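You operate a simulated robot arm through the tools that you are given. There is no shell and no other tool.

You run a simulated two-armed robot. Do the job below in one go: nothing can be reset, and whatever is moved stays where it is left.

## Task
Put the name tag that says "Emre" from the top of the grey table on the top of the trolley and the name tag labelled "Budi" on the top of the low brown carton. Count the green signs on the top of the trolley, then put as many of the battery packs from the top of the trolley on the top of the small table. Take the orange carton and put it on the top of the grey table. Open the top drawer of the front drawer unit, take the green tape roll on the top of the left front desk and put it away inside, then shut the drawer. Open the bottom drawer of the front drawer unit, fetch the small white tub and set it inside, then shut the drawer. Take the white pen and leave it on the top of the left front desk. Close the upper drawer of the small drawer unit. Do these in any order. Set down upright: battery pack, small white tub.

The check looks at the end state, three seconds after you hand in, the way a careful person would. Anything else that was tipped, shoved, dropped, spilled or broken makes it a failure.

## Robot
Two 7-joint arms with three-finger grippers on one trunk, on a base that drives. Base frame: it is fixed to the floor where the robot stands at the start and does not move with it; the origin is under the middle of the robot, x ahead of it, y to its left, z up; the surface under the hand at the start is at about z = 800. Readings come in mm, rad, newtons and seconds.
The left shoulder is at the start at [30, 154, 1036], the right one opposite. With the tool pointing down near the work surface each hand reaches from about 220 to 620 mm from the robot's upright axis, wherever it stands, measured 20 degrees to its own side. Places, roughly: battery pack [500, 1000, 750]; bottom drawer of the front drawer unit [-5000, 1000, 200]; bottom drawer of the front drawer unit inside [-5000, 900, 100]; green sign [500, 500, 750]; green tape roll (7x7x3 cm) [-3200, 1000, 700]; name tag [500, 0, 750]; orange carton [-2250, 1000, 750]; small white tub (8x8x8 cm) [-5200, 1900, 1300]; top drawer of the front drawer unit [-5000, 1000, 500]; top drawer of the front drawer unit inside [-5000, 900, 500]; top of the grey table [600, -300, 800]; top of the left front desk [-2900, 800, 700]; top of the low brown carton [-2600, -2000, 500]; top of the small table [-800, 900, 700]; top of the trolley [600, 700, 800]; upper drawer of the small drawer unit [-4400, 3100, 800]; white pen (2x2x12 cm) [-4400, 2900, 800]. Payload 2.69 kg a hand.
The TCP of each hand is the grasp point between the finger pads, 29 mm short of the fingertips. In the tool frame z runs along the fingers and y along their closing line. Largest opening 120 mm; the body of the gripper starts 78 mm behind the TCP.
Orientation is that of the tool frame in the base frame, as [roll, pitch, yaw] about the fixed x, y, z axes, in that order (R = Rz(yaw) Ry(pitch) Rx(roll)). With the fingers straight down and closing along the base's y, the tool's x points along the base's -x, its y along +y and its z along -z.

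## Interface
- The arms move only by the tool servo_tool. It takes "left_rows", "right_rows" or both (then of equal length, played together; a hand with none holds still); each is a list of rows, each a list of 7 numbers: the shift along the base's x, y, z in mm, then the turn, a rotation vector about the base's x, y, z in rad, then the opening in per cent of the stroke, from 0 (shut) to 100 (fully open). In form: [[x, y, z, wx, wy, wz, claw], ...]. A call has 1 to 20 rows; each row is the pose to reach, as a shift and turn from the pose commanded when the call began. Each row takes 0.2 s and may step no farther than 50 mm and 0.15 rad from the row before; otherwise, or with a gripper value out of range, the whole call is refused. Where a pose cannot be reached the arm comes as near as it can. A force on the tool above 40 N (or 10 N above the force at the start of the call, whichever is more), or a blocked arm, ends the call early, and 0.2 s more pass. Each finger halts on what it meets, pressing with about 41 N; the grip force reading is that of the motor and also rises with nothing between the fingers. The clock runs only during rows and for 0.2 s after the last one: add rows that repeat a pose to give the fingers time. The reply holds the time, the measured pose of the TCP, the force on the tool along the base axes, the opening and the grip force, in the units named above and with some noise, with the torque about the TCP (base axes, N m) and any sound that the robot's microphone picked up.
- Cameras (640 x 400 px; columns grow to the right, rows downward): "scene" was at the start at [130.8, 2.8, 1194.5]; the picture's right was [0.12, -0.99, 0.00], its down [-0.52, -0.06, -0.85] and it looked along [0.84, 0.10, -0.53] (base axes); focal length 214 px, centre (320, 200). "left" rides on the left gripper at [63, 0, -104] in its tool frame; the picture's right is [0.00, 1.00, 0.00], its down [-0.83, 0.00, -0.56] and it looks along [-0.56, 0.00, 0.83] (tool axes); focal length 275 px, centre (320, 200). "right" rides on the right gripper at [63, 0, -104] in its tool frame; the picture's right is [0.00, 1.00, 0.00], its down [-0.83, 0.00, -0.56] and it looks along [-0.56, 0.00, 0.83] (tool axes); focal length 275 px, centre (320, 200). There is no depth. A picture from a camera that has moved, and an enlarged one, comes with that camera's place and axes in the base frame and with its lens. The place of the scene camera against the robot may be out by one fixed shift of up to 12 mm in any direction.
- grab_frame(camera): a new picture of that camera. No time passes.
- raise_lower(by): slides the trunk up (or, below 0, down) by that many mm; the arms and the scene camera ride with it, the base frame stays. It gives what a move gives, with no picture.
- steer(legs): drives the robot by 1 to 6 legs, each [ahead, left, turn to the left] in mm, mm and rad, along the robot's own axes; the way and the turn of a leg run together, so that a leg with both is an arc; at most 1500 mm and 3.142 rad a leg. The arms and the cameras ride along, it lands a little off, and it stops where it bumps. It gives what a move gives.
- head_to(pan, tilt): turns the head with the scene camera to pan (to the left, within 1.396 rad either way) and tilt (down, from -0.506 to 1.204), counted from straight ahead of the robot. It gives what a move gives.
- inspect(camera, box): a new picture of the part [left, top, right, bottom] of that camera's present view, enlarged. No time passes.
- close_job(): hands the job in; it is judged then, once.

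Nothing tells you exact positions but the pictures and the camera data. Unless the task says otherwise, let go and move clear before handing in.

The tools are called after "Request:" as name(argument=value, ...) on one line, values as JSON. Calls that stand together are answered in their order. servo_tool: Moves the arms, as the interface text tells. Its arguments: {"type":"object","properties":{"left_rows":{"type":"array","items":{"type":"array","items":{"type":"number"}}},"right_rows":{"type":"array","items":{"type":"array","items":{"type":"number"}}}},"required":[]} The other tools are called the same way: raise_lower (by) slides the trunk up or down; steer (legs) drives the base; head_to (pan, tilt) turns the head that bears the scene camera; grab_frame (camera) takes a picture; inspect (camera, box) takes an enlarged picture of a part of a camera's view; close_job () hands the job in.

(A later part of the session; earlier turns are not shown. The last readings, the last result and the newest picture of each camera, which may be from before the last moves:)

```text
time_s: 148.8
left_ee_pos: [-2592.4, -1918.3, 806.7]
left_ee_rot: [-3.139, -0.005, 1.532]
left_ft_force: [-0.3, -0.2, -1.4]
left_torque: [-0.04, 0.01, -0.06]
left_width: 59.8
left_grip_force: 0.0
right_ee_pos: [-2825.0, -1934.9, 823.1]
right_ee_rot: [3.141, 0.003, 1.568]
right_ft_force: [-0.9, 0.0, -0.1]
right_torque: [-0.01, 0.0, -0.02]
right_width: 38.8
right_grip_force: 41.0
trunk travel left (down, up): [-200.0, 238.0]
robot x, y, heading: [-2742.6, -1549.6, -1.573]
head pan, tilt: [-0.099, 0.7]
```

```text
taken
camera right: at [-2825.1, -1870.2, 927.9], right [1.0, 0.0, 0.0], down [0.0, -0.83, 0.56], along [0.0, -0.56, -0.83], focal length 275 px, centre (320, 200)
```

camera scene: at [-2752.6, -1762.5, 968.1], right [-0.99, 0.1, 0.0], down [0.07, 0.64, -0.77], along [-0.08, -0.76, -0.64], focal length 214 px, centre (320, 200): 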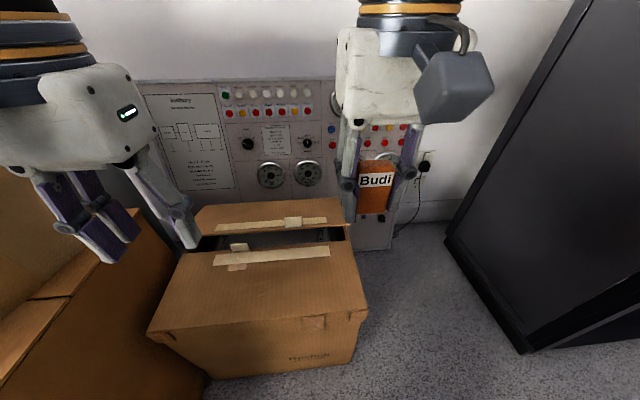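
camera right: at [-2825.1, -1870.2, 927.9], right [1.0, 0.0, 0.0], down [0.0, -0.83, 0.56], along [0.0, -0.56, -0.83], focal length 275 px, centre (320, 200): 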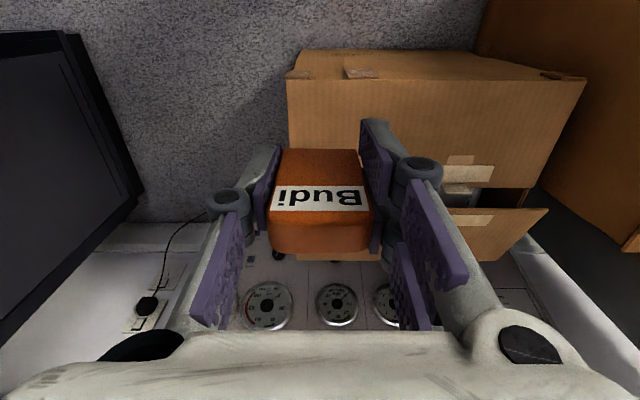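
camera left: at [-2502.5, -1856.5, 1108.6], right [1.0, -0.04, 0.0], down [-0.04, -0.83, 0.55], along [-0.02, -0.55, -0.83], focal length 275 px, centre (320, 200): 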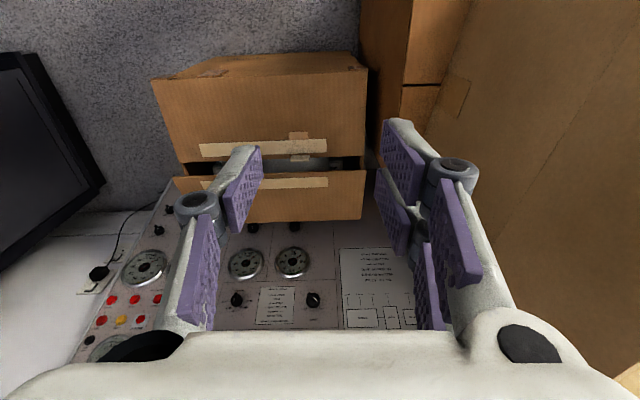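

The carton's front corner agrees at (-2880, -1957). I move the right hand above (-2770, -2060) and descend most of the way.

Request:
servo_tool(right_rows=[[18, -40, -20, 0, 0, 0, 20], [36, -80, -40, 0, 0, 0, 20], [55, -115, -65, 0, 0, 0, 20], [55, -125, -110, 0, 0, 0, 20], [55, -125, -155, 0, 0, 0, 20], [55, -125, -200, 0, 0, 0, 20], [55, -125, -240, 0, 0, 0, 20], [55, -125, -270, 0, 0, 0, 20], [55, -125, -270, 0, 0, 0, 20]])

Request:
grab_frame(camera="right")

Request:
grab_frame(camera="scene")

```text
time_s: 150.8
left_ee_pos: [-2591.8, -1919.6, 807.0]
left_ee_rot: [-3.139, -0.002, 1.533]
left_ft_force: [-0.4, 0.8, 0.7]
left_torque: [-0.01, 0.0, -0.02]
left_width: 59.9
left_grip_force: 0.0
right_ee_pos: [-2771.2, -2058.3, 552.1]
right_ee_rot: [-3.142, 0.003, 1.569]
right_ft_force: [-0.1, -0.4, 0.0]
right_torque: [0.0, 0.01, 0.0]
right_width: 38.7
right_grip_force: 41.5
trunk travel left (down, up): [-200.0, 238.0]
robot x, y, heading: [-2739.9, -1554.1, -1.571]
head pan, tilt: [-0.099, 0.7]
```

```text
taken
camera right: at [-2771.9, -1994.2, 656.6], right [1.0, 0.0, 0.0], down [0.0, -0.83, 0.56], along [0.0, -0.56, -0.83], focal length 275 px, centre (320, 200)
```

right: 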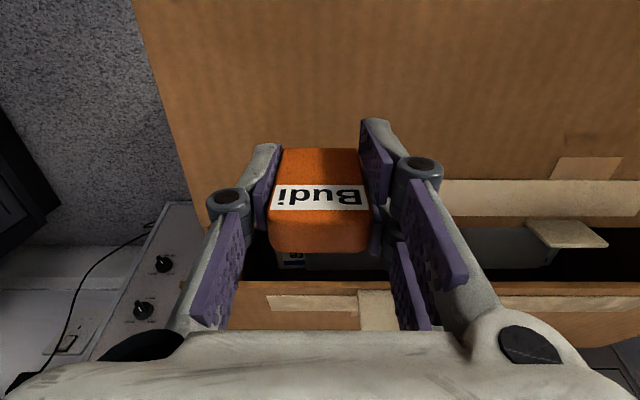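

```text
taken
camera scene: at [-2752.6, -1762.7, 968.1], right [-0.99, 0.1, 0.0], down [0.07, 0.64, -0.76], along [-0.08, -0.76, -0.64], focal length 214 px, centre (320, 200)
```

scene: 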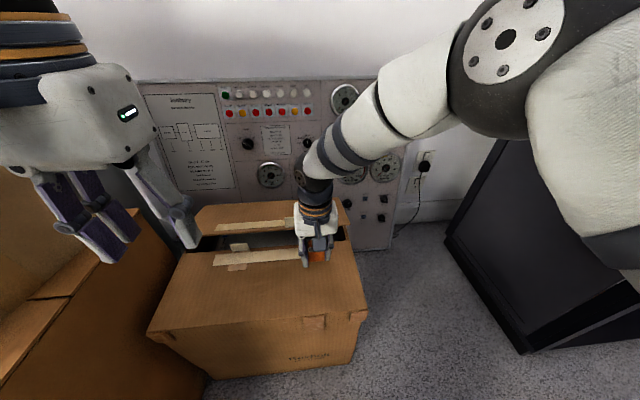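

The flap spans y −1957 to −2164, and the tag is over its middle. I descend to contact slowly.

Request:
servo_tool(right_rows=[[0, 0, -30, 0, 0, 0, 20], [0, 0, -55, 0, 0, 0, 20], [0, 0, -62, 0, 0, 0, 20], [0, 0, -66, 0, 0, 0, 20], [0, 0, -69, 0, 0, 0, 20], [0, 0, -71, 0, 0, 0, 20], [0, 0, -73, 0, 0, 0, 20]])

Request:
inspect(camera="scene", box=[260, 200, 380, 320])

```text
time_s: 152.0
left_ee_pos: [-2592.3, -1917.1, 805.8]
left_ee_rot: [-3.14, -0.001, 1.533]
left_ft_force: [1.0, 0.8, -0.2]
left_torque: [0.01, 0.02, 0.0]
left_width: 60.0
left_grip_force: 0.0
right_ee_pos: [-2767.3, -2060.8, 491.7]
right_ee_rot: [3.139, 0.012, 1.569]
right_ft_force: [-2.9, 14.2, 35.0]
right_torque: [0.81, -0.07, 0.14]
right_width: 39.2
right_grip_force: 41.3
trunk travel left (down, up): [-200.0, 238.0]
robot x, y, heading: [-2739.0, -1551.3, -1.572]
head pan, tilt: [-0.099, 0.7]
stopped in row 5 (right hand): the force on the tool passed its limit at 99 N (the readings are from after the stop); the commanded pose is now the measured one
```

```text
3.33 times, centred on (320, 260) of scene
camera zoom: at [-2752.8, -1760.0, 968.6], right [-0.99, 0.1, 0.0], down [0.07, 0.64, -0.77], along [-0.08, -0.76, -0.64], focal length 715 px, centre (320, 0)
```

zoom: 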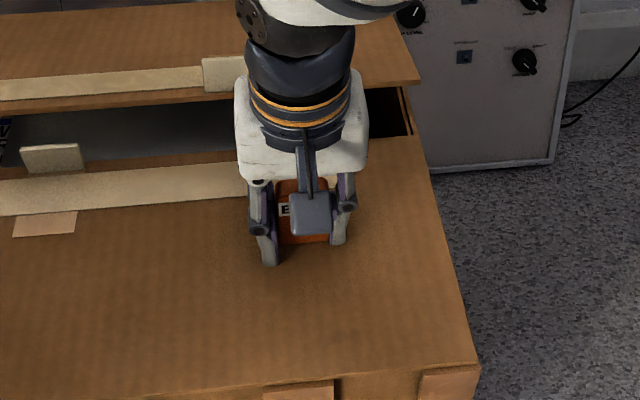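

The tag has touched the flap. I ease off a few millimetres to relieve the push and check the force.

Request:
servo_tool(right_rows=[[0, 0, 2, 0, 0, 0, 20], [0, 0, 2, 0, 0, 0, 20], [0, 0, 2, 0, 0, 0, 20]])

Request:
grab_frame(camera="right")

```text
time_s: 152.8
left_ee_pos: [-2590.5, -1918.0, 805.4]
left_ee_rot: [-3.14, -0.003, 1.532]
left_ft_force: [0.0, 0.3, 0.7]
left_torque: [0.04, -0.01, -0.01]
left_width: 59.9
left_grip_force: 0.0
right_ee_pos: [-2767.9, -2062.5, 492.2]
right_ee_rot: [3.14, 0.012, 1.568]
right_ft_force: [-0.6, 8.0, 14.4]
right_torque: [0.4, -0.03, 0.01]
right_width: 39.0
right_grip_force: 41.2
trunk travel left (down, up): [-200.0, 238.0]
robot x, y, heading: [-2742.3, -1549.6, -1.574]
head pan, tilt: [-0.099, 0.7]
```

```text
taken
camera right: at [-2768.4, -1997.3, 596.0], right [1.0, 0.0, 0.0], down [0.0, -0.82, 0.57], along [0.0, -0.57, -0.82], focal length 275 px, centre (320, 200)
```

right: 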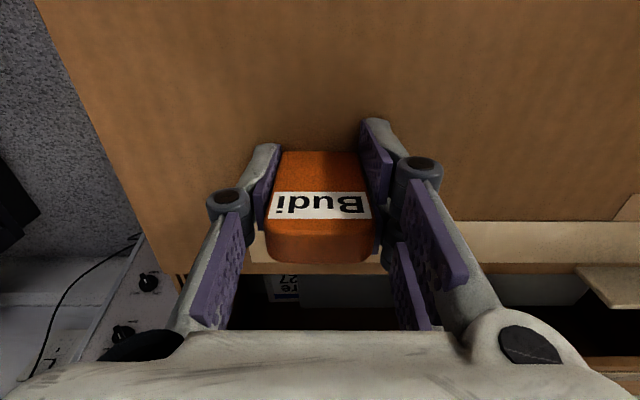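

The tag rests on the flap with light force. I open slowly and check that it stands.

Request:
servo_tool(right_rows=[[0, 0, 2, 0, 0, 0, 20], [0, 0, 2, 0, 0, 0, 34], [0, 0, 2, 0, 0, 0, 38], [0, 0, 2, 0, 0, 0, 42], [0, 0, 2, 0, 0, 0, 42]])

Request:
grab_frame(camera="right")

Request:
inspect(camera="scene", box=[260, 200, 380, 320])

```text
time_s: 154.0
left_ee_pos: [-2591.1, -1918.8, 805.5]
left_ee_rot: [-3.14, -0.004, 1.533]
left_ft_force: [0.2, 0.1, -0.5]
left_torque: [-0.03, -0.03, 0.0]
left_width: 59.9
left_grip_force: 0.1
right_ee_pos: [-2769.6, -2062.2, 494.2]
right_ee_rot: [3.139, 0.01, 1.57]
right_ft_force: [0.2, -1.1, -0.8]
right_torque: [0.03, -0.02, -0.01]
right_width: 50.3
right_grip_force: 0.1
trunk travel left (down, up): [-200.0, 238.0]
robot x, y, heading: [-2740.2, -1550.9, -1.574]
head pan, tilt: [-0.099, 0.7]
```

```text
taken
camera right: at [-2768.8, -1997.9, 598.0], right [1.0, 0.0, 0.0], down [0.0, -0.82, 0.57], along [0.0, -0.57, -0.82], focal length 275 px, centre (320, 200)
```

right: 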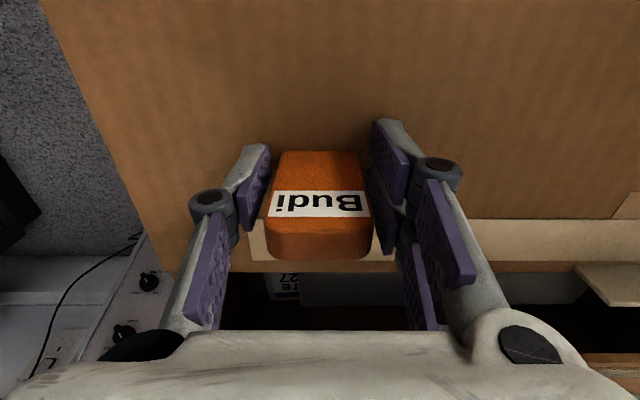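

```text
3.33 times, centred on (320, 260) of scene
camera zoom: at [-2752.6, -1762.6, 968.1], right [-0.99, 0.1, 0.0], down [0.07, 0.64, -0.76], along [-0.08, -0.76, -0.64], focal length 715 px, centre (320, 0)
```

zoom: 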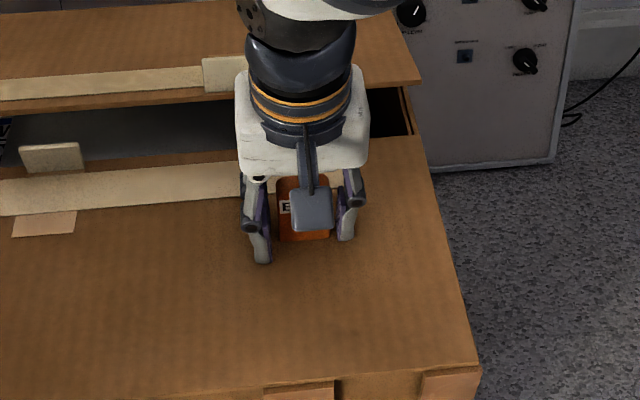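

It stands freely. I raise the right hand straight up.

Request:
servo_tool(right_rows=[[0, 0, 15, 0, 0, 0, 42], [0, 0, 45, 0, 0, 0, 42], [0, 0, 90, 0, 0, 0, 50], [0, 0, 135, 0, 0, 0, 60], [0, 15, 180, 0, 0, 0, 60], [-20, 55, 205, 0, 0, 0, 60], [-40, 90, 235, 0, 0, 0, 60], [-55, 125, 265, 0, 0, 0, 60], [-55, 125, 310, 0, 0, 0, 60], [-55, 125, 330, 0, 0, 0, 60]])

Request:
grab_frame(camera="right")

Request:
inspect(camera="scene", box=[220, 190, 400, 320])

```text
refused: row 6 steps farther than a row can; nothing moved
```

```text
taken
camera right: at [-2768.8, -1997.9, 598.0], right [1.0, 0.0, 0.0], down [0.0, -0.82, 0.57], along [0.0, -0.57, -0.82], focal length 275 px, centre (320, 200)
```

right: 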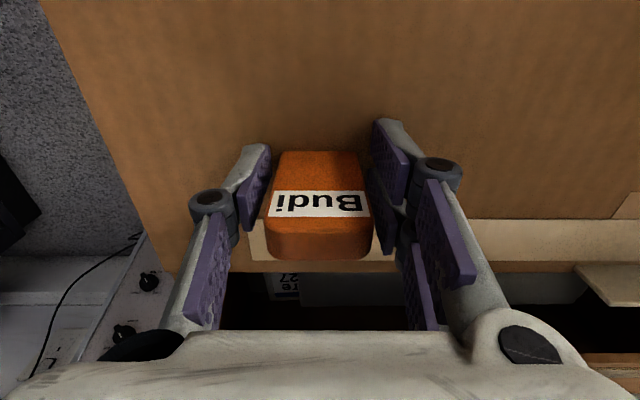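

```text
3.08 times, centred on (310, 255) of scene
camera zoom: at [-2752.6, -1762.6, 968.1], right [-0.99, 0.1, 0.0], down [0.07, 0.64, -0.76], along [-0.08, -0.76, -0.64], focal length 660 px, centre (351, 31)
```

zoom: 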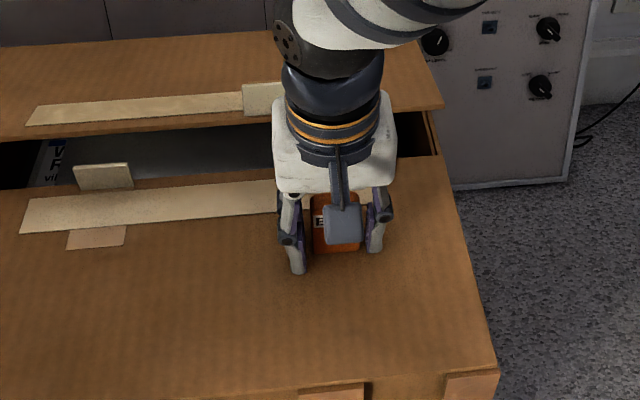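

Steps were too long; I repeat the same retreat with shorter ones.

Request:
servo_tool(right_rows=[[0, 0, 15, 0, 0, 0, 42], [0, 0, 45, 0, 0, 0, 42], [0, 0, 90, 0, 0, 0, 50], [0, 0, 135, 0, 0, 0, 60], [0, 10, 180, 0, 0, 0, 60], [-15, 35, 210, 0, 0, 0, 60], [-30, 65, 240, 0, 0, 0, 60], [-42, 95, 270, 0, 0, 0, 60], [-55, 120, 300, 0, 0, 0, 60], [-55, 125, 330, 0, 0, 0, 60]])

Request:
grab_frame(camera="right")

Request:
inspect(camera="scene", box=[220, 190, 400, 320])

```text
time_s: 156.2
left_ee_pos: [-2592.9, -1918.6, 805.7]
left_ee_rot: [-3.139, -0.003, 1.533]
left_ft_force: [0.2, 0.4, -0.6]
left_torque: [0.01, 0.04, -0.01]
left_width: 60.2
left_grip_force: 0.0
right_ee_pos: [-2826.5, -1937.6, 824.3]
right_ee_rot: [3.14, 0.012, 1.566]
right_ft_force: [0.4, -0.2, -0.1]
right_torque: [-0.01, 0.03, -0.01]
right_width: 72.3
right_grip_force: 0.0
trunk travel left (down, up): [-200.0, 238.0]
robot x, y, heading: [-2744.5, -1554.7, -1.572]
head pan, tilt: [-0.099, 0.7]
```

```text
taken
camera right: at [-2826.9, -1873.6, 927.3], right [1.0, 0.0, 0.0], down [0.0, -0.82, 0.57], along [0.0, -0.57, -0.82], focal length 275 px, centre (320, 200)
```

right: 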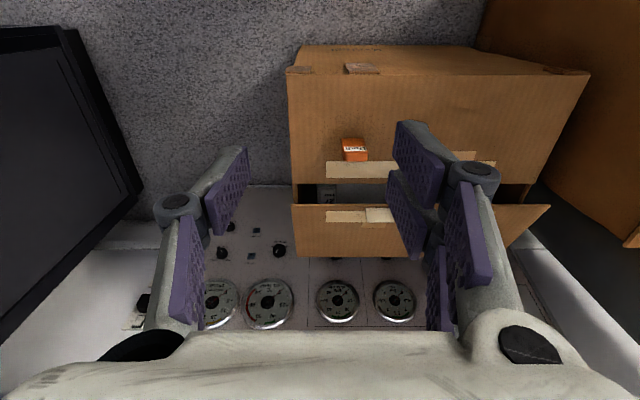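

```text
3.08 times, centred on (310, 255) of scene
camera zoom: at [-2752.6, -1762.6, 968.1], right [-0.99, 0.1, 0.0], down [0.07, 0.64, -0.77], along [-0.08, -0.76, -0.64], focal length 660 px, centre (351, 31)
```

zoom: 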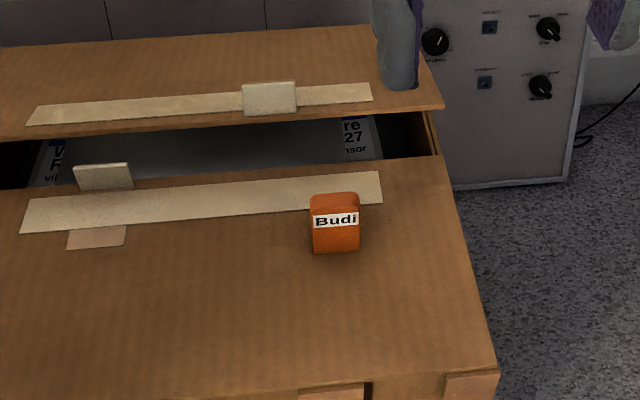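

Budi stands on the low carton. I raise the trunk again, back off, and drive round to the aisle in front of the desks.

Request:
raise_lower(by=200)

Request:
steer(legs=[[-250, 0, 0], [0, 0, 1.571], [1190, 0, 0], [0, 0, 1.571]])

Request:
head_to(pan=0.5, tilt=0.2)

Request:
grab_frame(camera="scene")

Request:
head_to(pan=-0.2, tilt=0.2)

Request:
grab_frame(camera="scene")

```text
time_s: 158.4
left_ee_pos: [-2593.6, -1919.3, 1004.8]
left_ee_rot: [-3.139, -0.005, 1.532]
left_ft_force: [-0.1, -0.5, 1.5]
left_torque: [-0.01, 0.01, 0.01]
left_width: 60.0
left_grip_force: 0.2
right_ee_pos: [-2822.7, -1936.6, 1022.2]
right_ee_rot: [3.14, 0.011, 1.569]
right_ft_force: [-0.5, 0.0, 0.1]
right_torque: [0.0, -0.01, -0.02]
right_width: 71.8
right_grip_force: 0.0
trunk travel left (down, up): [-400.0, 38.0]
robot x, y, heading: [-2743.7, -1551.7, -1.572]
head pan, tilt: [-0.099, 0.7]
```

```text
time_s: 173.7
left_ee_pos: [-1642.3, -980.4, 1005.7]
left_ee_rot: [-3.14, -0.003, -1.624]
left_ft_force: [0.5, -0.7, 1.0]
left_torque: [-0.02, -0.01, -0.01]
left_width: 60.1
left_grip_force: 0.1
right_ee_pos: [-1411.1, -964.6, 1022.6]
right_ee_rot: [3.14, 0.014, -1.591]
right_ft_force: [0.4, -0.5, 0.3]
right_torque: [0.0, -0.02, -0.02]
right_width: 71.9
right_grip_force: 0.1
trunk travel left (down, up): [-400.0, 38.0]
robot x, y, heading: [-1507.2, -1352.9, 1.551]
head pan, tilt: [-0.099, 0.7]
```

```text
time_s: 174.7
left_ee_pos: [-1642.7, -980.5, 1005.6]
left_ee_rot: [-3.141, -0.004, -1.625]
left_ft_force: [-0.1, 0.2, 0.7]
left_torque: [-0.01, 0.02, -0.02]
left_width: 60.3
left_grip_force: 0.0
right_ee_pos: [-1412.5, -964.7, 1023.9]
right_ee_rot: [3.14, 0.013, -1.591]
right_ft_force: [-0.4, 0.5, 0.0]
right_torque: [-0.02, 0.02, -0.01]
right_width: 72.2
right_grip_force: 0.1
trunk travel left (down, up): [-400.0, 38.0]
robot x, y, heading: [-1503.2, -1352.5, 1.553]
head pan, tilt: [0.499, 0.201]
```

```text
taken
camera scene: at [-1546.1, -1229.3, 1227.2], right [0.89, 0.46, 0.0], down [0.09, -0.18, -0.98], along [-0.45, 0.87, -0.2], focal length 214 px, centre (320, 200)
```

scene: 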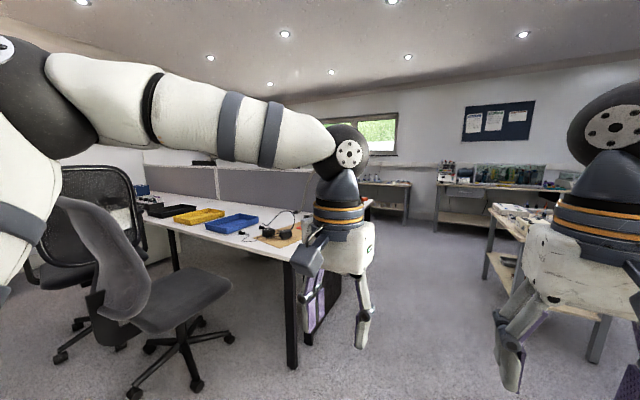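

```text
time_s: 175.7
left_ee_pos: [-1643.3, -981.6, 1005.8]
left_ee_rot: [-3.139, -0.003, -1.626]
left_ft_force: [-0.1, 0.0, 0.3]
left_torque: [-0.01, 0.01, -0.01]
left_width: 60.3
left_grip_force: 0.1
right_ee_pos: [-1411.6, -964.4, 1022.9]
right_ee_rot: [3.14, 0.012, -1.591]
right_ft_force: [0.1, -0.2, -0.9]
right_torque: [0.0, -0.02, 0.02]
right_width: 71.7
right_grip_force: 0.1
trunk travel left (down, up): [-400.0, 38.0]
robot x, y, heading: [-1499.2, -1348.4, 1.557]
head pan, tilt: [-0.201, 0.201]
```

```text
taken
camera scene: at [-1482.9, -1221.0, 1227.3], right [0.98, -0.22, 0.0], down [-0.04, -0.19, -0.98], along [0.21, 0.96, -0.2], focal length 214 px, centre (320, 200)
```

scene: 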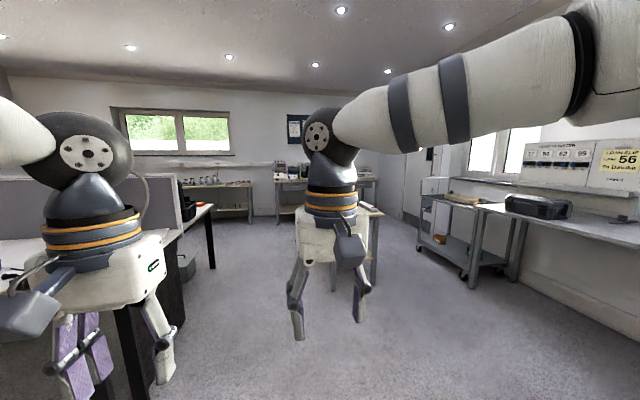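

The aisle is clear. I drive up it to about y = 950 and turn to face the end of the left front desk.

Request:
steer(legs=[[1400, 0, 0], [900, 0, 0], [0, 0, 1.58]])

Request:
head_to(pan=0.0, tilt=0.45)

Request:
grab_frame(camera="scene")

Request:
inspect(camera="scene", box=[200, 80, 440, 230])

```text
time_s: 191.0
left_ee_pos: [-1823.0, 827.7, 1005.1]
left_ee_rot: [-3.139, -0.001, -0.043]
left_ft_force: [1.0, -0.2, 0.0]
left_torque: [-0.01, 0.02, -0.02]
left_width: 59.9
left_grip_force: 0.1
right_ee_pos: [-1839.7, 1057.9, 1023.4]
right_ee_rot: [3.14, 0.012, -0.009]
right_ft_force: [0.2, -0.2, 0.5]
right_torque: [0.02, -0.01, -0.01]
right_width: 71.9
right_grip_force: 0.1
trunk travel left (down, up): [-400.0, 38.0]
robot x, y, heading: [-1454.2, 973.3, 3.133]
head pan, tilt: [-0.201, 0.201]
```

```text
time_s: 191.8
left_ee_pos: [-1822.0, 826.8, 1005.7]
left_ee_rot: [-3.14, -0.004, -0.043]
left_ft_force: [0.1, 0.0, -0.4]
left_torque: [-0.01, 0.01, 0.02]
left_width: 59.9
left_grip_force: 0.0
right_ee_pos: [-1840.7, 1059.3, 1023.0]
right_ee_rot: [3.14, 0.013, -0.009]
right_ft_force: [0.0, -0.6, -0.1]
right_torque: [-0.01, 0.0, -0.02]
right_width: 71.8
right_grip_force: 0.1
trunk travel left (down, up): [-400.0, 38.0]
robot x, y, heading: [-1451.9, 976.4, 3.134]
head pan, tilt: [0.0, 0.45]
```

```text
taken
camera scene: at [-1595.3, 966.8, 1204.1], right [0.01, 1.0, 0.0], down [0.43, 0.0, -0.9], along [-0.9, 0.01, -0.43], focal length 214 px, centre (320, 200)
```

scene: 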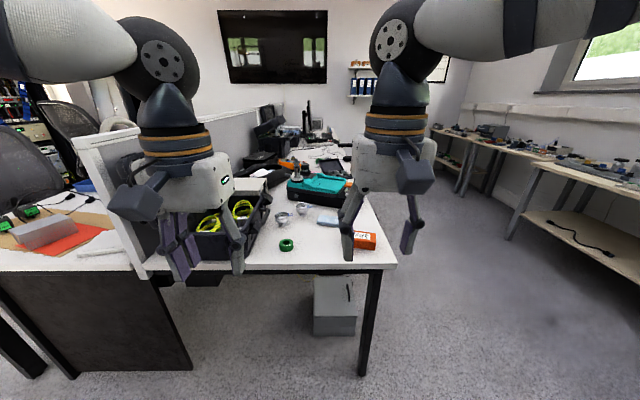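

```text
2.67 times, centred on (320, 155) of scene
camera zoom: at [-1595.3, 966.8, 1204.1], right [0.01, 1.0, 0.0], down [0.43, 0.0, -0.9], along [-0.9, 0.01, -0.43], focal length 572 px, centre (320, 320)
```

zoom: 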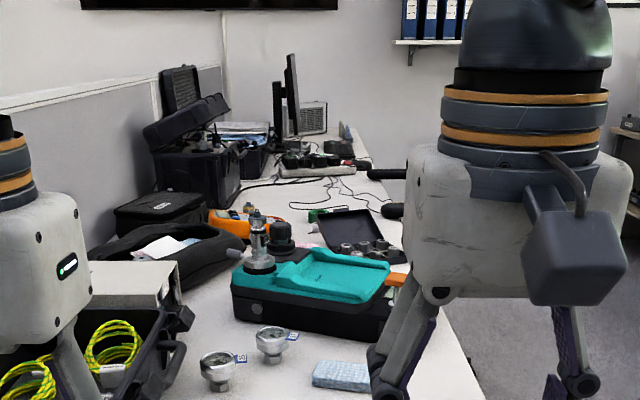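

I see the left front desk full of tools; an orange box lies near its right edge and a green ring at the front. I zoom in on both.

Request:
inspect(camera="scene", box=[260, 200, 400, 280])

Request:
inspect(camera="right", box=[0, 0, 640, 400])

Request:
inspect(camera="left", box=[0, 0, 640, 400])

```text
4.57 times, centred on (330, 240) of scene
camera zoom: at [-1595.3, 966.8, 1204.1], right [0.01, 1.0, 0.0], down [0.43, 0.0, -0.9], along [-0.9, 0.01, -0.43], focal length 980 px, centre (274, 17)
```

zoom: 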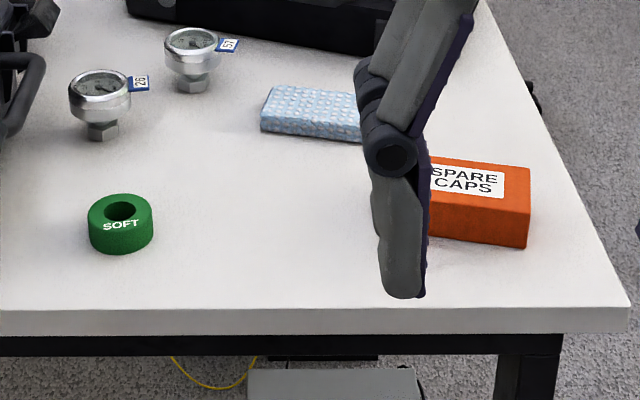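

```text
1.00 times, centred on (320, 200) of right (not enlarged: the box is as wide or as high as the picture)
camera zoom: at [-1776.3, 1058.7, 1127.0], right [0.0, -1.0, 0.0], down [-0.82, 0.0, 0.57], along [-0.57, 0.0, -0.82], focal length 275 px, centre (320, 200)
```

zoom: 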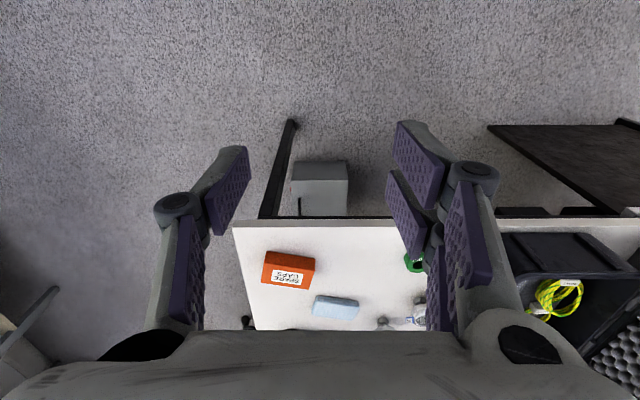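

```text
1.00 times, centred on (320, 200) of left (not enlarged: the box is as wide or as high as the picture)
camera zoom: at [-1760.7, 824.7, 1109.0], right [-0.05, -1.0, 0.0], down [-0.83, 0.04, 0.55], along [-0.55, 0.03, -0.83], focal length 275 px, centre (320, 200)
```

zoom: 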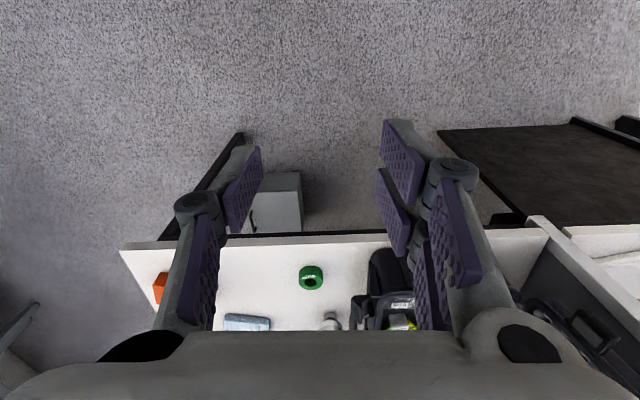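

The orange "SPARE CAPS" carton is at about (-2216, 1129), long side along y; the green "SOFT" roll is likely a different item than the 7 cm tape roll farther along. I drive 230 mm closer and turn the right hand 90° to grip the carton across its short side.

Request:
steer(legs=[[230, 0, 0]])

Request:
servo_tool(right_rows=[[0, 0, 0, 0, 0, 0.145, 90], [0, 0, 0, 0, 0, 0.29, 90], [0, 0, 0, 0, 0, 0.435, 90], [0, 0, 0, 0, 0, 0.58, 90], [0, 0, 0, 0, 0, 0.725, 90], [0, 0, 0, 0, 0, 0.87, 90], [0, 0, 0, 0, 0, 1.015, 90], [0, 0, 0, 0, 0, 1.16, 90], [0, 0, 0, 0, 0, 1.305, 90], [0, 0, 0, 0, 0, 1.45, 90], [0, 0, 0, 0, 0, 1.57, 90]])

Request:
grab_frame(camera="right")

Request:
grab_frame(camera="scene")

```text
time_s: 193.5
left_ee_pos: [-2061.8, 827.1, 1005.2]
left_ee_rot: [-3.139, -0.004, -0.04]
left_ft_force: [0.2, 0.2, 0.0]
left_torque: [-0.02, -0.03, -0.01]
left_width: 59.9
left_grip_force: 0.0
right_ee_pos: [-2080.3, 1059.7, 1022.6]
right_ee_rot: [3.14, 0.012, -0.005]
right_ft_force: [0.8, -1.0, -0.4]
right_torque: [-0.03, -0.02, -0.03]
right_width: 71.8
right_grip_force: 0.2
trunk travel left (down, up): [-400.0, 38.0]
robot x, y, heading: [-1691.2, 973.5, 3.139]
head pan, tilt: [0.0, 0.45]
```

```text
time_s: 195.9
left_ee_pos: [-2060.9, 827.7, 1005.3]
left_ee_rot: [-3.139, -0.004, -0.04]
left_ft_force: [0.2, 0.0, 0.8]
left_torque: [0.02, 0.02, -0.03]
left_width: 60.2
left_grip_force: 0.1
right_ee_pos: [-2079.3, 1058.2, 1023.6]
right_ee_rot: [3.139, 0.01, 1.568]
right_ft_force: [-0.1, 0.3, 0.7]
right_torque: [0.0, 0.01, -0.03]
right_width: 108.0
right_grip_force: 0.1
trunk travel left (down, up): [-400.0, 38.0]
robot x, y, heading: [-1693.3, 976.5, 3.139]
head pan, tilt: [0.0, 0.45]
```

```text
taken
camera right: at [-2080.1, 1122.5, 1126.8], right [1.0, 0.0, 0.0], down [0.0, -0.82, 0.57], along [0.0, -0.57, -0.82], focal length 275 px, centre (320, 200)
```

right: 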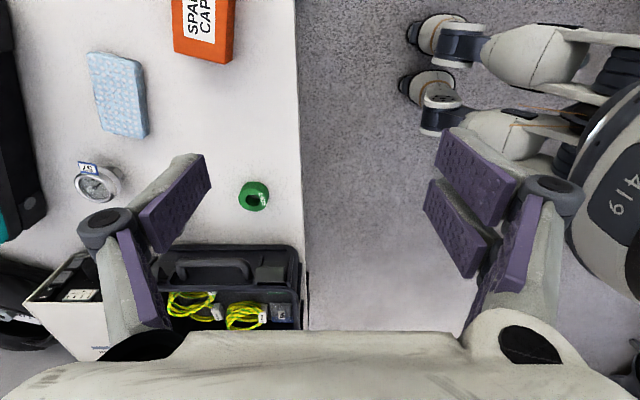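

```text
taken
camera scene: at [-1834.3, 967.6, 1204.1], right [0.0, 1.0, 0.0], down [0.44, 0.0, -0.9], along [-0.9, 0.0, -0.44], focal length 214 px, centre (320, 200)
```

scene: 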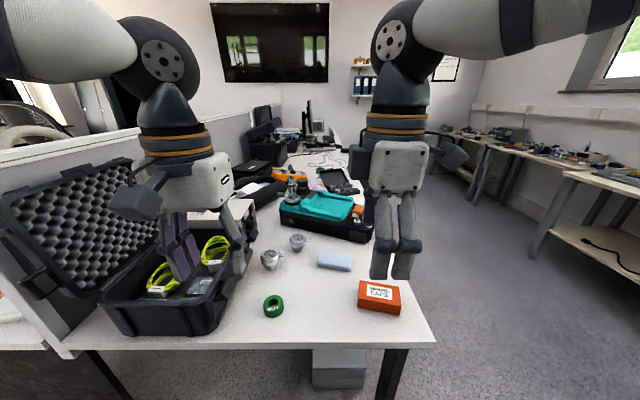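

I move the turned right hand above the carton at the same height for a straight view.

Request:
servo_tool(right_rows=[[-40, 20, -10, 0, 0, 0, 90], [-80, 40, -20, 0, 0, 0, 90], [-118, 58, -40, 0, 0, 0, 90], [-137, 67, -80, 0, 0, 0, 90], [-137, 67, -110, 0, 0, 0, 90], [-137, 67, -110, 0, 0, 0, 90]])

Request:
grab_frame(camera="right")

Request:
inspect(camera="scene", box=[320, 200, 440, 340])

```text
time_s: 197.3
left_ee_pos: [-2061.1, 828.0, 1005.1]
left_ee_rot: [-3.14, -0.003, -0.041]
left_ft_force: [0.6, 0.5, -0.1]
left_torque: [0.02, 0.0, 0.02]
left_width: 60.1
left_grip_force: 0.1
right_ee_pos: [-2218.5, 1122.8, 914.2]
right_ee_rot: [3.139, 0.011, 1.567]
right_ft_force: [0.4, -0.1, -0.5]
right_torque: [0.0, -0.03, 0.02]
right_width: 108.1
right_grip_force: 0.1
trunk travel left (down, up): [-400.0, 38.0]
robot x, y, heading: [-1691.3, 975.3, 3.139]
head pan, tilt: [0.0, 0.45]
```

```text
taken
camera right: at [-2217.5, 1187.5, 1019.1], right [1.0, 0.0, 0.0], down [0.0, -0.82, 0.57], along [0.0, -0.57, -0.82], focal length 275 px, centre (320, 200)
```

right: 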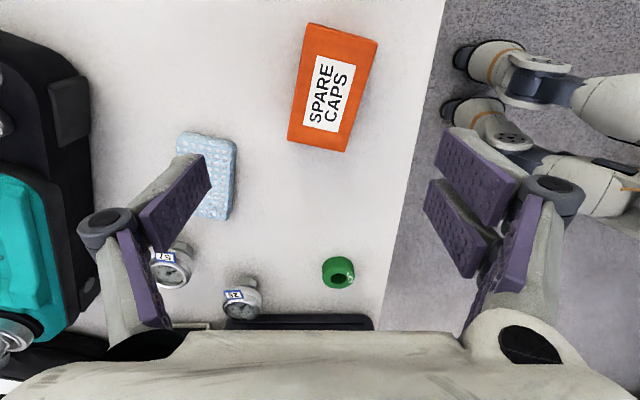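

```text
2.86 times, centred on (380, 270) of scene
camera zoom: at [-1834.1, 967.6, 1204.1], right [0.0, 1.0, 0.0], down [0.44, 0.0, -0.9], along [-0.9, 0.0, -0.44], focal length 613 px, centre (149, 0)
```

zoom: 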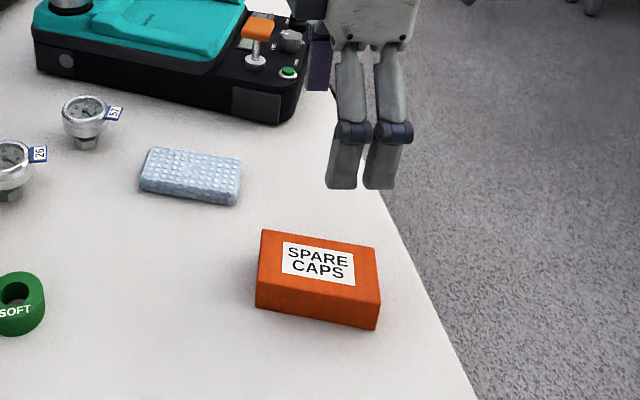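

The carton is about 110×65×30 mm, turned by about −0.18 rad, centred near (−2207, 1130). I align and lower to z≈830 for another look.

Request:
servo_tool(right_rows=[[6, 3, -25, 0, 0, -0.09, 90], [11, 6, -55, 0, 0, -0.18, 90], [11, 6, -84, 0, 0, -0.18, 90], [11, 6, -84, 0, 0, -0.18, 90]])

Request:
grab_frame(camera="right")

Request:
inspect(camera="scene", box=[320, 200, 440, 340])

```text
time_s: 198.3
left_ee_pos: [-2061.2, 827.1, 1005.7]
left_ee_rot: [-3.14, -0.001, -0.041]
left_ft_force: [-1.2, 0.5, 0.2]
left_torque: [0.02, 0.01, -0.02]
left_width: 60.1
left_grip_force: 0.0
right_ee_pos: [-2205.5, 1129.8, 832.3]
right_ee_rot: [3.14, 0.011, 1.383]
right_ft_force: [0.2, 0.3, 0.0]
right_torque: [0.01, 0.04, 0.03]
right_width: 108.1
right_grip_force: 0.0
trunk travel left (down, up): [-400.0, 38.0]
robot x, y, heading: [-1692.6, 975.7, 3.141]
head pan, tilt: [0.0, 0.45]
```

```text
taken
camera right: at [-2194.6, 1192.9, 935.2], right [0.98, -0.18, 0.0], down [-0.15, -0.81, 0.57], along [-0.1, -0.56, -0.82], focal length 275 px, centre (320, 200)
```

right: 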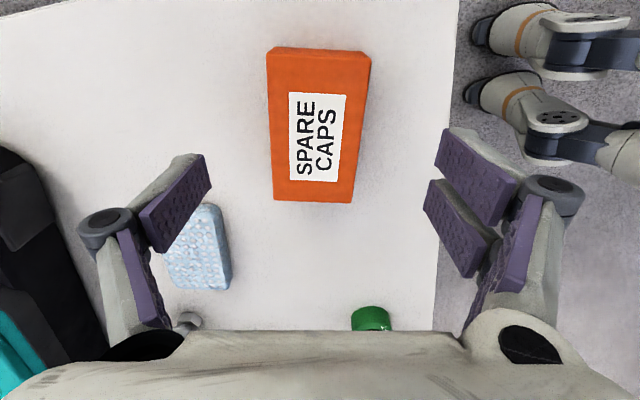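

```text
2.86 times, centred on (380, 270) of scene
camera zoom: at [-1834.0, 967.5, 1204.2], right [0.0, 1.0, 0.0], down [0.43, 0.0, -0.9], along [-0.9, 0.0, -0.43], focal length 613 px, centre (149, 0)
```

zoom: 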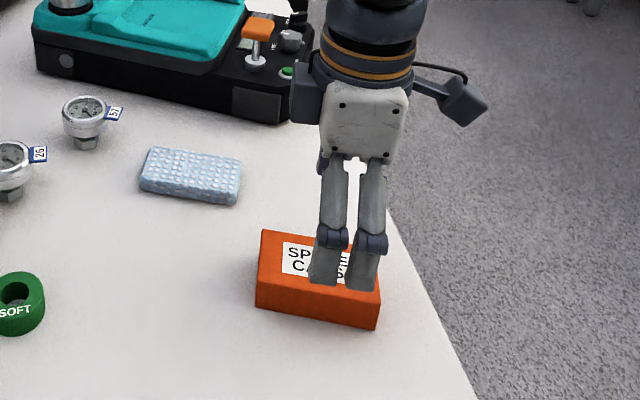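

The hand is aligned with the carton. I shift 6 mm and lower slowly to just above the desk.

Request:
servo_tool(right_rows=[[-2, 6, -25, 0, 0, 0, 90], [-3, 6, -45, 0, 0, 0, 90], [-3, 6, -56, 0, 0, 0, 90], [-3, 6, -60, 0, 0, 0, 90], [-3, 6, -63, 0, 0, 0, 90], [-3, 6, -63, 0, 0, 0, 90]])

Request:
grab_frame(camera="right")

Request:
inspect(camera="scene", box=[320, 200, 440, 340])

```text
time_s: 199.7
left_ee_pos: [-2060.6, 828.3, 1005.7]
left_ee_rot: [-3.141, -0.004, -0.041]
left_ft_force: [-0.4, -0.4, -0.5]
left_torque: [0.05, 0.01, 0.05]
left_width: 60.1
left_grip_force: 0.0
right_ee_pos: [-2207.7, 1136.9, 767.1]
right_ee_rot: [3.14, 0.011, 1.385]
right_ft_force: [0.2, -0.1, 0.1]
right_torque: [-0.03, 0.01, 0.0]
right_width: 108.1
right_grip_force: 0.3
trunk travel left (down, up): [-400.0, 38.0]
robot x, y, heading: [-1693.1, 976.0, 3.135]
head pan, tilt: [0.0, 0.45]
```

```text
taken
camera right: at [-2197.9, 1200.1, 870.7], right [0.98, -0.18, 0.0], down [-0.15, -0.81, 0.57], along [-0.1, -0.56, -0.82], focal length 275 px, centre (320, 200)
```

right: 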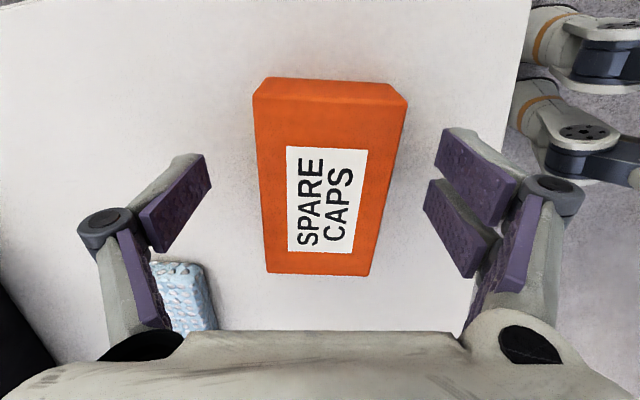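

```text
2.86 times, centred on (380, 270) of scene
camera zoom: at [-1834.2, 967.6, 1204.1], right [0.0, 1.0, 0.0], down [0.44, 0.0, -0.9], along [-0.9, 0.0, -0.44], focal length 613 px, centre (149, 0)
```

zoom: 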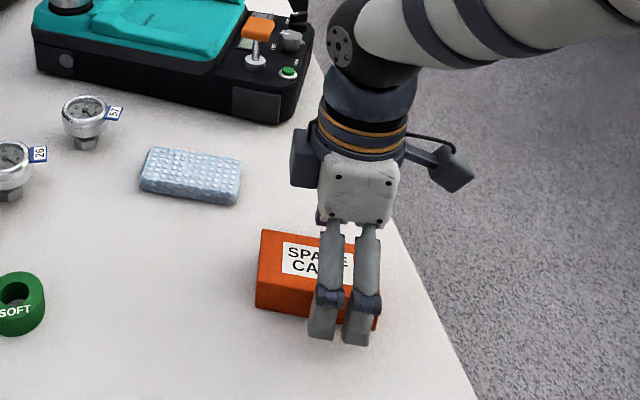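

The carton's top is about z 747, so I go lower by another 11 mm, shift 8 mm along the carton and then close.

Request:
servo_tool(right_rows=[[-1, -8, -4, 0, 0, 0, 90], [-1, -8, -7, 0, 0, 0, 90], [-1, -8, -9, 0, 0, 0, 90], [-1, -8, -11, 0, 0, 0, 90], [-1, -8, -11, 0, 0, 0, 90]])

Request:
grab_frame(camera="right")

```text
time_s: 200.9
left_ee_pos: [-2060.3, 827.4, 1005.6]
left_ee_rot: [-3.14, -0.002, -0.04]
left_ft_force: [0.0, -0.2, 0.7]
left_torque: [-0.05, -0.02, 0.0]
left_width: 60.0
left_grip_force: 0.1
right_ee_pos: [-2209.5, 1128.6, 755.7]
right_ee_rot: [3.14, 0.011, 1.387]
right_ft_force: [0.0, -0.4, 0.8]
right_torque: [0.03, 0.01, -0.02]
right_width: 108.0
right_grip_force: 0.0
trunk travel left (down, up): [-400.0, 38.0]
robot x, y, heading: [-1690.1, 977.0, 3.14]
head pan, tilt: [0.0, 0.45]
```

```text
taken
camera right: at [-2198.4, 1192.6, 859.3], right [0.98, -0.18, 0.0], down [-0.15, -0.81, 0.57], along [-0.1, -0.56, -0.82], focal length 275 px, centre (320, 200)
```

right: 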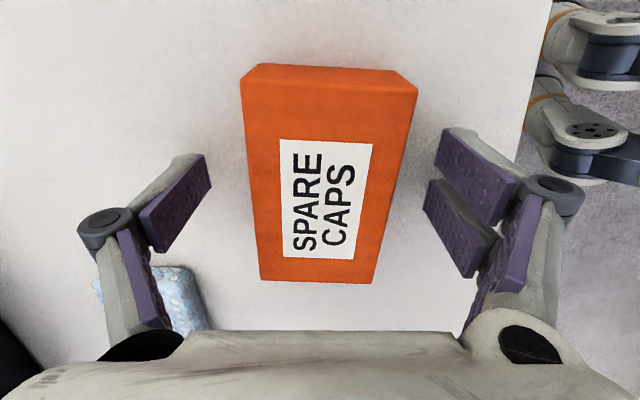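

No contact with the desk. I close on the carton and read the width.

Request:
servo_tool(right_rows=[[0, 0, 0, 0, 0, 0, 70], [0, 0, 0, 0, 0, 0, 45], [0, 0, 0, 0, 0, 0, 45], [0, 0, 0, 0, 0, 0, 45]])

Request:
grab_frame(camera="right")

```text
time_s: 201.9
left_ee_pos: [-2058.9, 826.9, 1005.9]
left_ee_rot: [-3.139, -0.004, -0.04]
left_ft_force: [-0.9, -0.2, -0.2]
left_torque: [-0.04, 0.0, 0.05]
left_width: 60.1
left_grip_force: 0.1
right_ee_pos: [-2209.0, 1128.9, 756.7]
right_ee_rot: [-3.141, 0.011, 1.387]
right_ft_force: [0.0, -1.2, 16.1]
right_torque: [0.17, -0.45, -0.17]
right_width: 59.6
right_grip_force: 40.9
trunk travel left (down, up): [-400.0, 38.0]
robot x, y, heading: [-1692.8, 975.6, 3.137]
head pan, tilt: [0.0, 0.45]
```

```text
taken
camera right: at [-2198.1, 1192.2, 861.1], right [0.98, -0.18, 0.0], down [-0.15, -0.81, 0.57], along [-0.1, -0.56, -0.82], focal length 275 px, centre (320, 200)
```

right: 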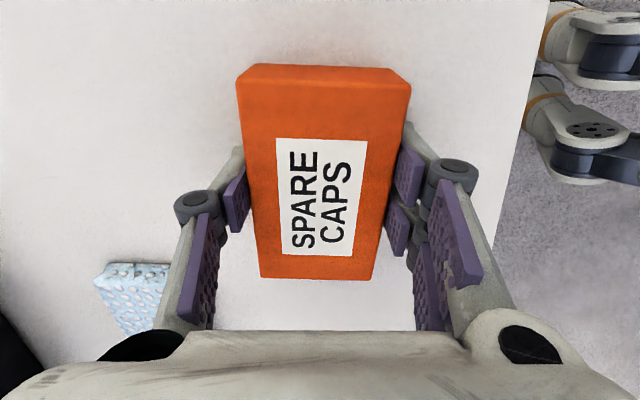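

The carton is gripped (60 mm). I lift it and bring it back in front of the robot.

Request:
servo_tool(right_rows=[[0, 0, 20, 0, 0, 0, 45], [0, 0, 60, 0, 0, 0, 45], [0, 0, 105, 0, 0, 0, 45], [10, -5, 150, 0, 0, 0, 45], [40, -20, 185, 0, 0, 0, 45], [80, -35, 210, 0, 0, 0, 45], [120, -50, 225, 0, 0, 0, 45], [137, -65, 250, 0, 0, 0, 45]])

Request:
grab_frame(camera="right")

Request:
grab_frame(camera="scene")

```text
time_s: 203.7
left_ee_pos: [-2060.7, 827.2, 1005.6]
left_ee_rot: [-3.141, -0.005, -0.039]
left_ft_force: [0.2, -0.8, -0.3]
left_torque: [-0.01, 0.0, -0.01]
left_width: 60.0
left_grip_force: 0.2
right_ee_pos: [-2069.8, 1064.7, 1007.9]
right_ee_rot: [3.141, 0.01, 1.383]
right_ft_force: [0.3, -0.1, -1.0]
right_torque: [0.03, 0.02, 0.03]
right_width: 59.6
right_grip_force: 41.5
trunk travel left (down, up): [-400.0, 38.0]
robot x, y, heading: [-1691.9, 972.4, 3.139]
head pan, tilt: [0.0, 0.45]
```

```text
taken
camera right: at [-2059.1, 1127.3, 1112.2], right [0.98, -0.18, 0.0], down [-0.15, -0.81, 0.56], along [-0.1, -0.56, -0.83], focal length 275 px, centre (320, 200)
```

right: 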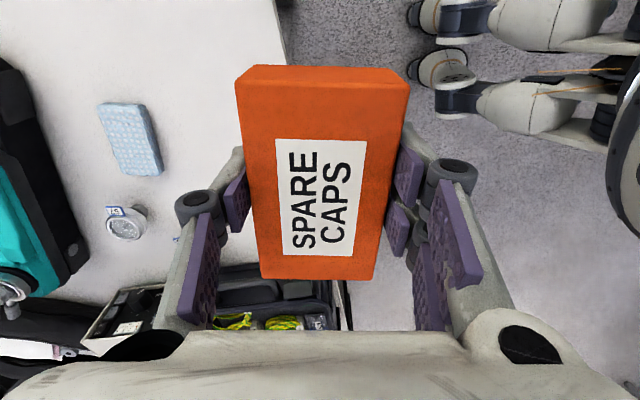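

```text
taken
camera scene: at [-1834.0, 967.0, 1204.1], right [0.0, 1.0, 0.0], down [0.43, 0.0, -0.9], along [-0.9, 0.0, -0.43], focal length 214 px, centre (320, 200)
```

scene: 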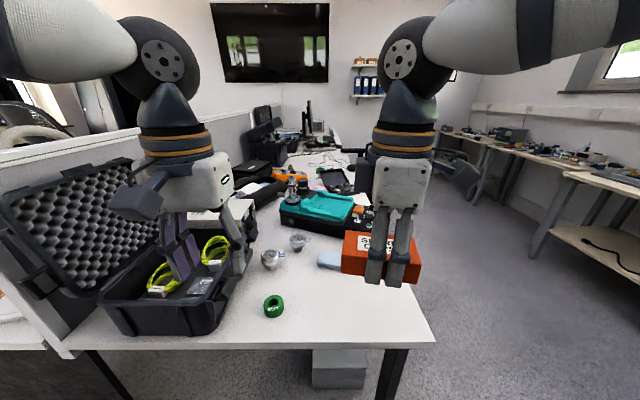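

The orange carton is in the right hand. I back away, turn the hand back straight, and take the route around the small table to the grey table.

Request:
steer(legs=[[-200, 0, 0]])

Request:
servo_tool(right_rows=[[0, 0, 0, 0, 0, -0.14, 45], [0, 0, 0, 0, 0, -0.28, 45], [0, 0, 0, 0, 0, -0.42, 45], [0, 0, 0, 0, 0, -0.56, 45], [0, 0, 0, 0, 0, -0.7, 45], [0, 0, 0, 0, 0, -0.84, 45], [0, 0, 0, 0, 0, -0.98, 45], [0, 0, 0, 0, 0, -1.12, 45], [0, 0, 0, 0, 0, -1.26, 45], [0, 0, 0, 0, 0, -1.385, 45]])

Request:
steer(legs=[[0, 0, 1.575], [970, 0, 0], [0, 0, 1.571]])

Request:
head_to(pan=0.0, tilt=0.4)

Request:
grab_frame(camera="scene")

Request:
grab_frame(camera="right")

```text
time_s: 205.3
left_ee_pos: [-1862.1, 826.4, 1007.5]
left_ee_rot: [-3.14, -0.004, -0.039]
left_ft_force: [0.8, 0.6, 0.2]
left_torque: [0.04, 0.06, 0.01]
left_width: 60.1
left_grip_force: 0.0
right_ee_pos: [-1871.2, 1062.4, 1006.8]
right_ee_rot: [3.14, 0.012, 1.387]
right_ft_force: [0.1, 0.4, -1.3]
right_torque: [0.0, 0.05, -0.02]
right_width: 59.1
right_grip_force: 41.5
trunk travel left (down, up): [-400.0, 38.0]
robot x, y, heading: [-1495.0, 974.5, 3.139]
head pan, tilt: [0.0, 0.45]
```

```text
time_s: 207.5
left_ee_pos: [-1863.3, 826.7, 1004.8]
left_ee_rot: [3.141, -0.003, -0.041]
left_ft_force: [0.6, 0.6, 0.6]
left_torque: [0.01, 0.04, 0.0]
left_width: 59.9
left_grip_force: 0.1
right_ee_pos: [-1872.3, 1064.1, 1007.7]
right_ee_rot: [3.138, 0.013, -0.001]
right_ft_force: [0.9, 0.7, -1.4]
right_torque: [0.01, 0.02, 0.03]
right_width: 59.3
right_grip_force: 40.9
trunk travel left (down, up): [-400.0, 38.0]
robot x, y, heading: [-1493.0, 977.2, 3.132]
head pan, tilt: [0.0, 0.45]
```

```text
time_s: 220.1
left_ee_pos: [-1155.0, 131.6, 1005.3]
left_ee_rot: [-3.139, -0.004, 3.054]
left_ft_force: [0.4, 0.8, -0.6]
left_torque: [-0.01, -0.02, 0.02]
left_width: 60.0
left_grip_force: 0.1
right_ee_pos: [-1156.8, -106.2, 1008.1]
right_ee_rot: [3.139, 0.011, 3.094]
right_ft_force: [-0.3, 0.4, -1.2]
right_torque: [-0.01, -0.02, -0.01]
right_width: 59.2
right_grip_force: 40.6
trunk travel left (down, up): [-400.0, 38.0]
robot x, y, heading: [-1531.7, 2.3, -0.054]
head pan, tilt: [0.0, 0.45]
```

```text
time_s: 220.7
left_ee_pos: [-1154.7, 131.9, 1005.2]
left_ee_rot: [-3.14, -0.003, 3.052]
left_ft_force: [0.3, -0.4, 0.7]
left_torque: [-0.02, 0.0, 0.0]
left_width: 60.2
left_grip_force: 0.1
right_ee_pos: [-1156.8, -105.4, 1008.0]
right_ee_rot: [3.14, 0.011, 3.096]
right_ft_force: [-0.6, -0.4, -0.8]
right_torque: [0.0, 0.04, 0.0]
right_width: 59.2
right_grip_force: 41.3
trunk travel left (down, up): [-400.0, 38.0]
robot x, y, heading: [-1528.3, 5.6, -0.051]
head pan, tilt: [0.0, 0.4]
```

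```text
taken
camera scene: at [-1394.6, -13.5, 1208.7], right [-0.05, -1.0, 0.0], down [-0.39, 0.02, -0.92], along [0.92, -0.05, -0.39], focal length 214 px, centre (320, 200)
```

scene: 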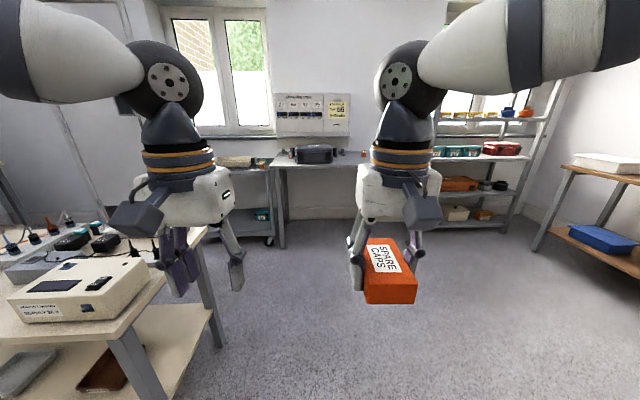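

```text
taken
camera right: at [-1221.4, -102.3, 1111.6], right [0.04, 1.0, 0.0], down [0.82, -0.04, 0.57], along [0.56, -0.02, -0.82], focal length 275 px, centre (320, 200)
```

right: 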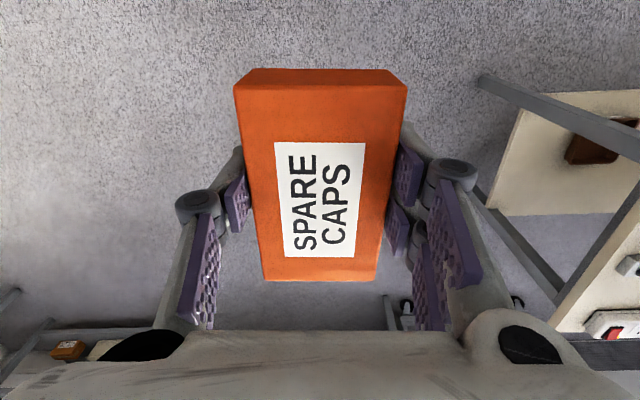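

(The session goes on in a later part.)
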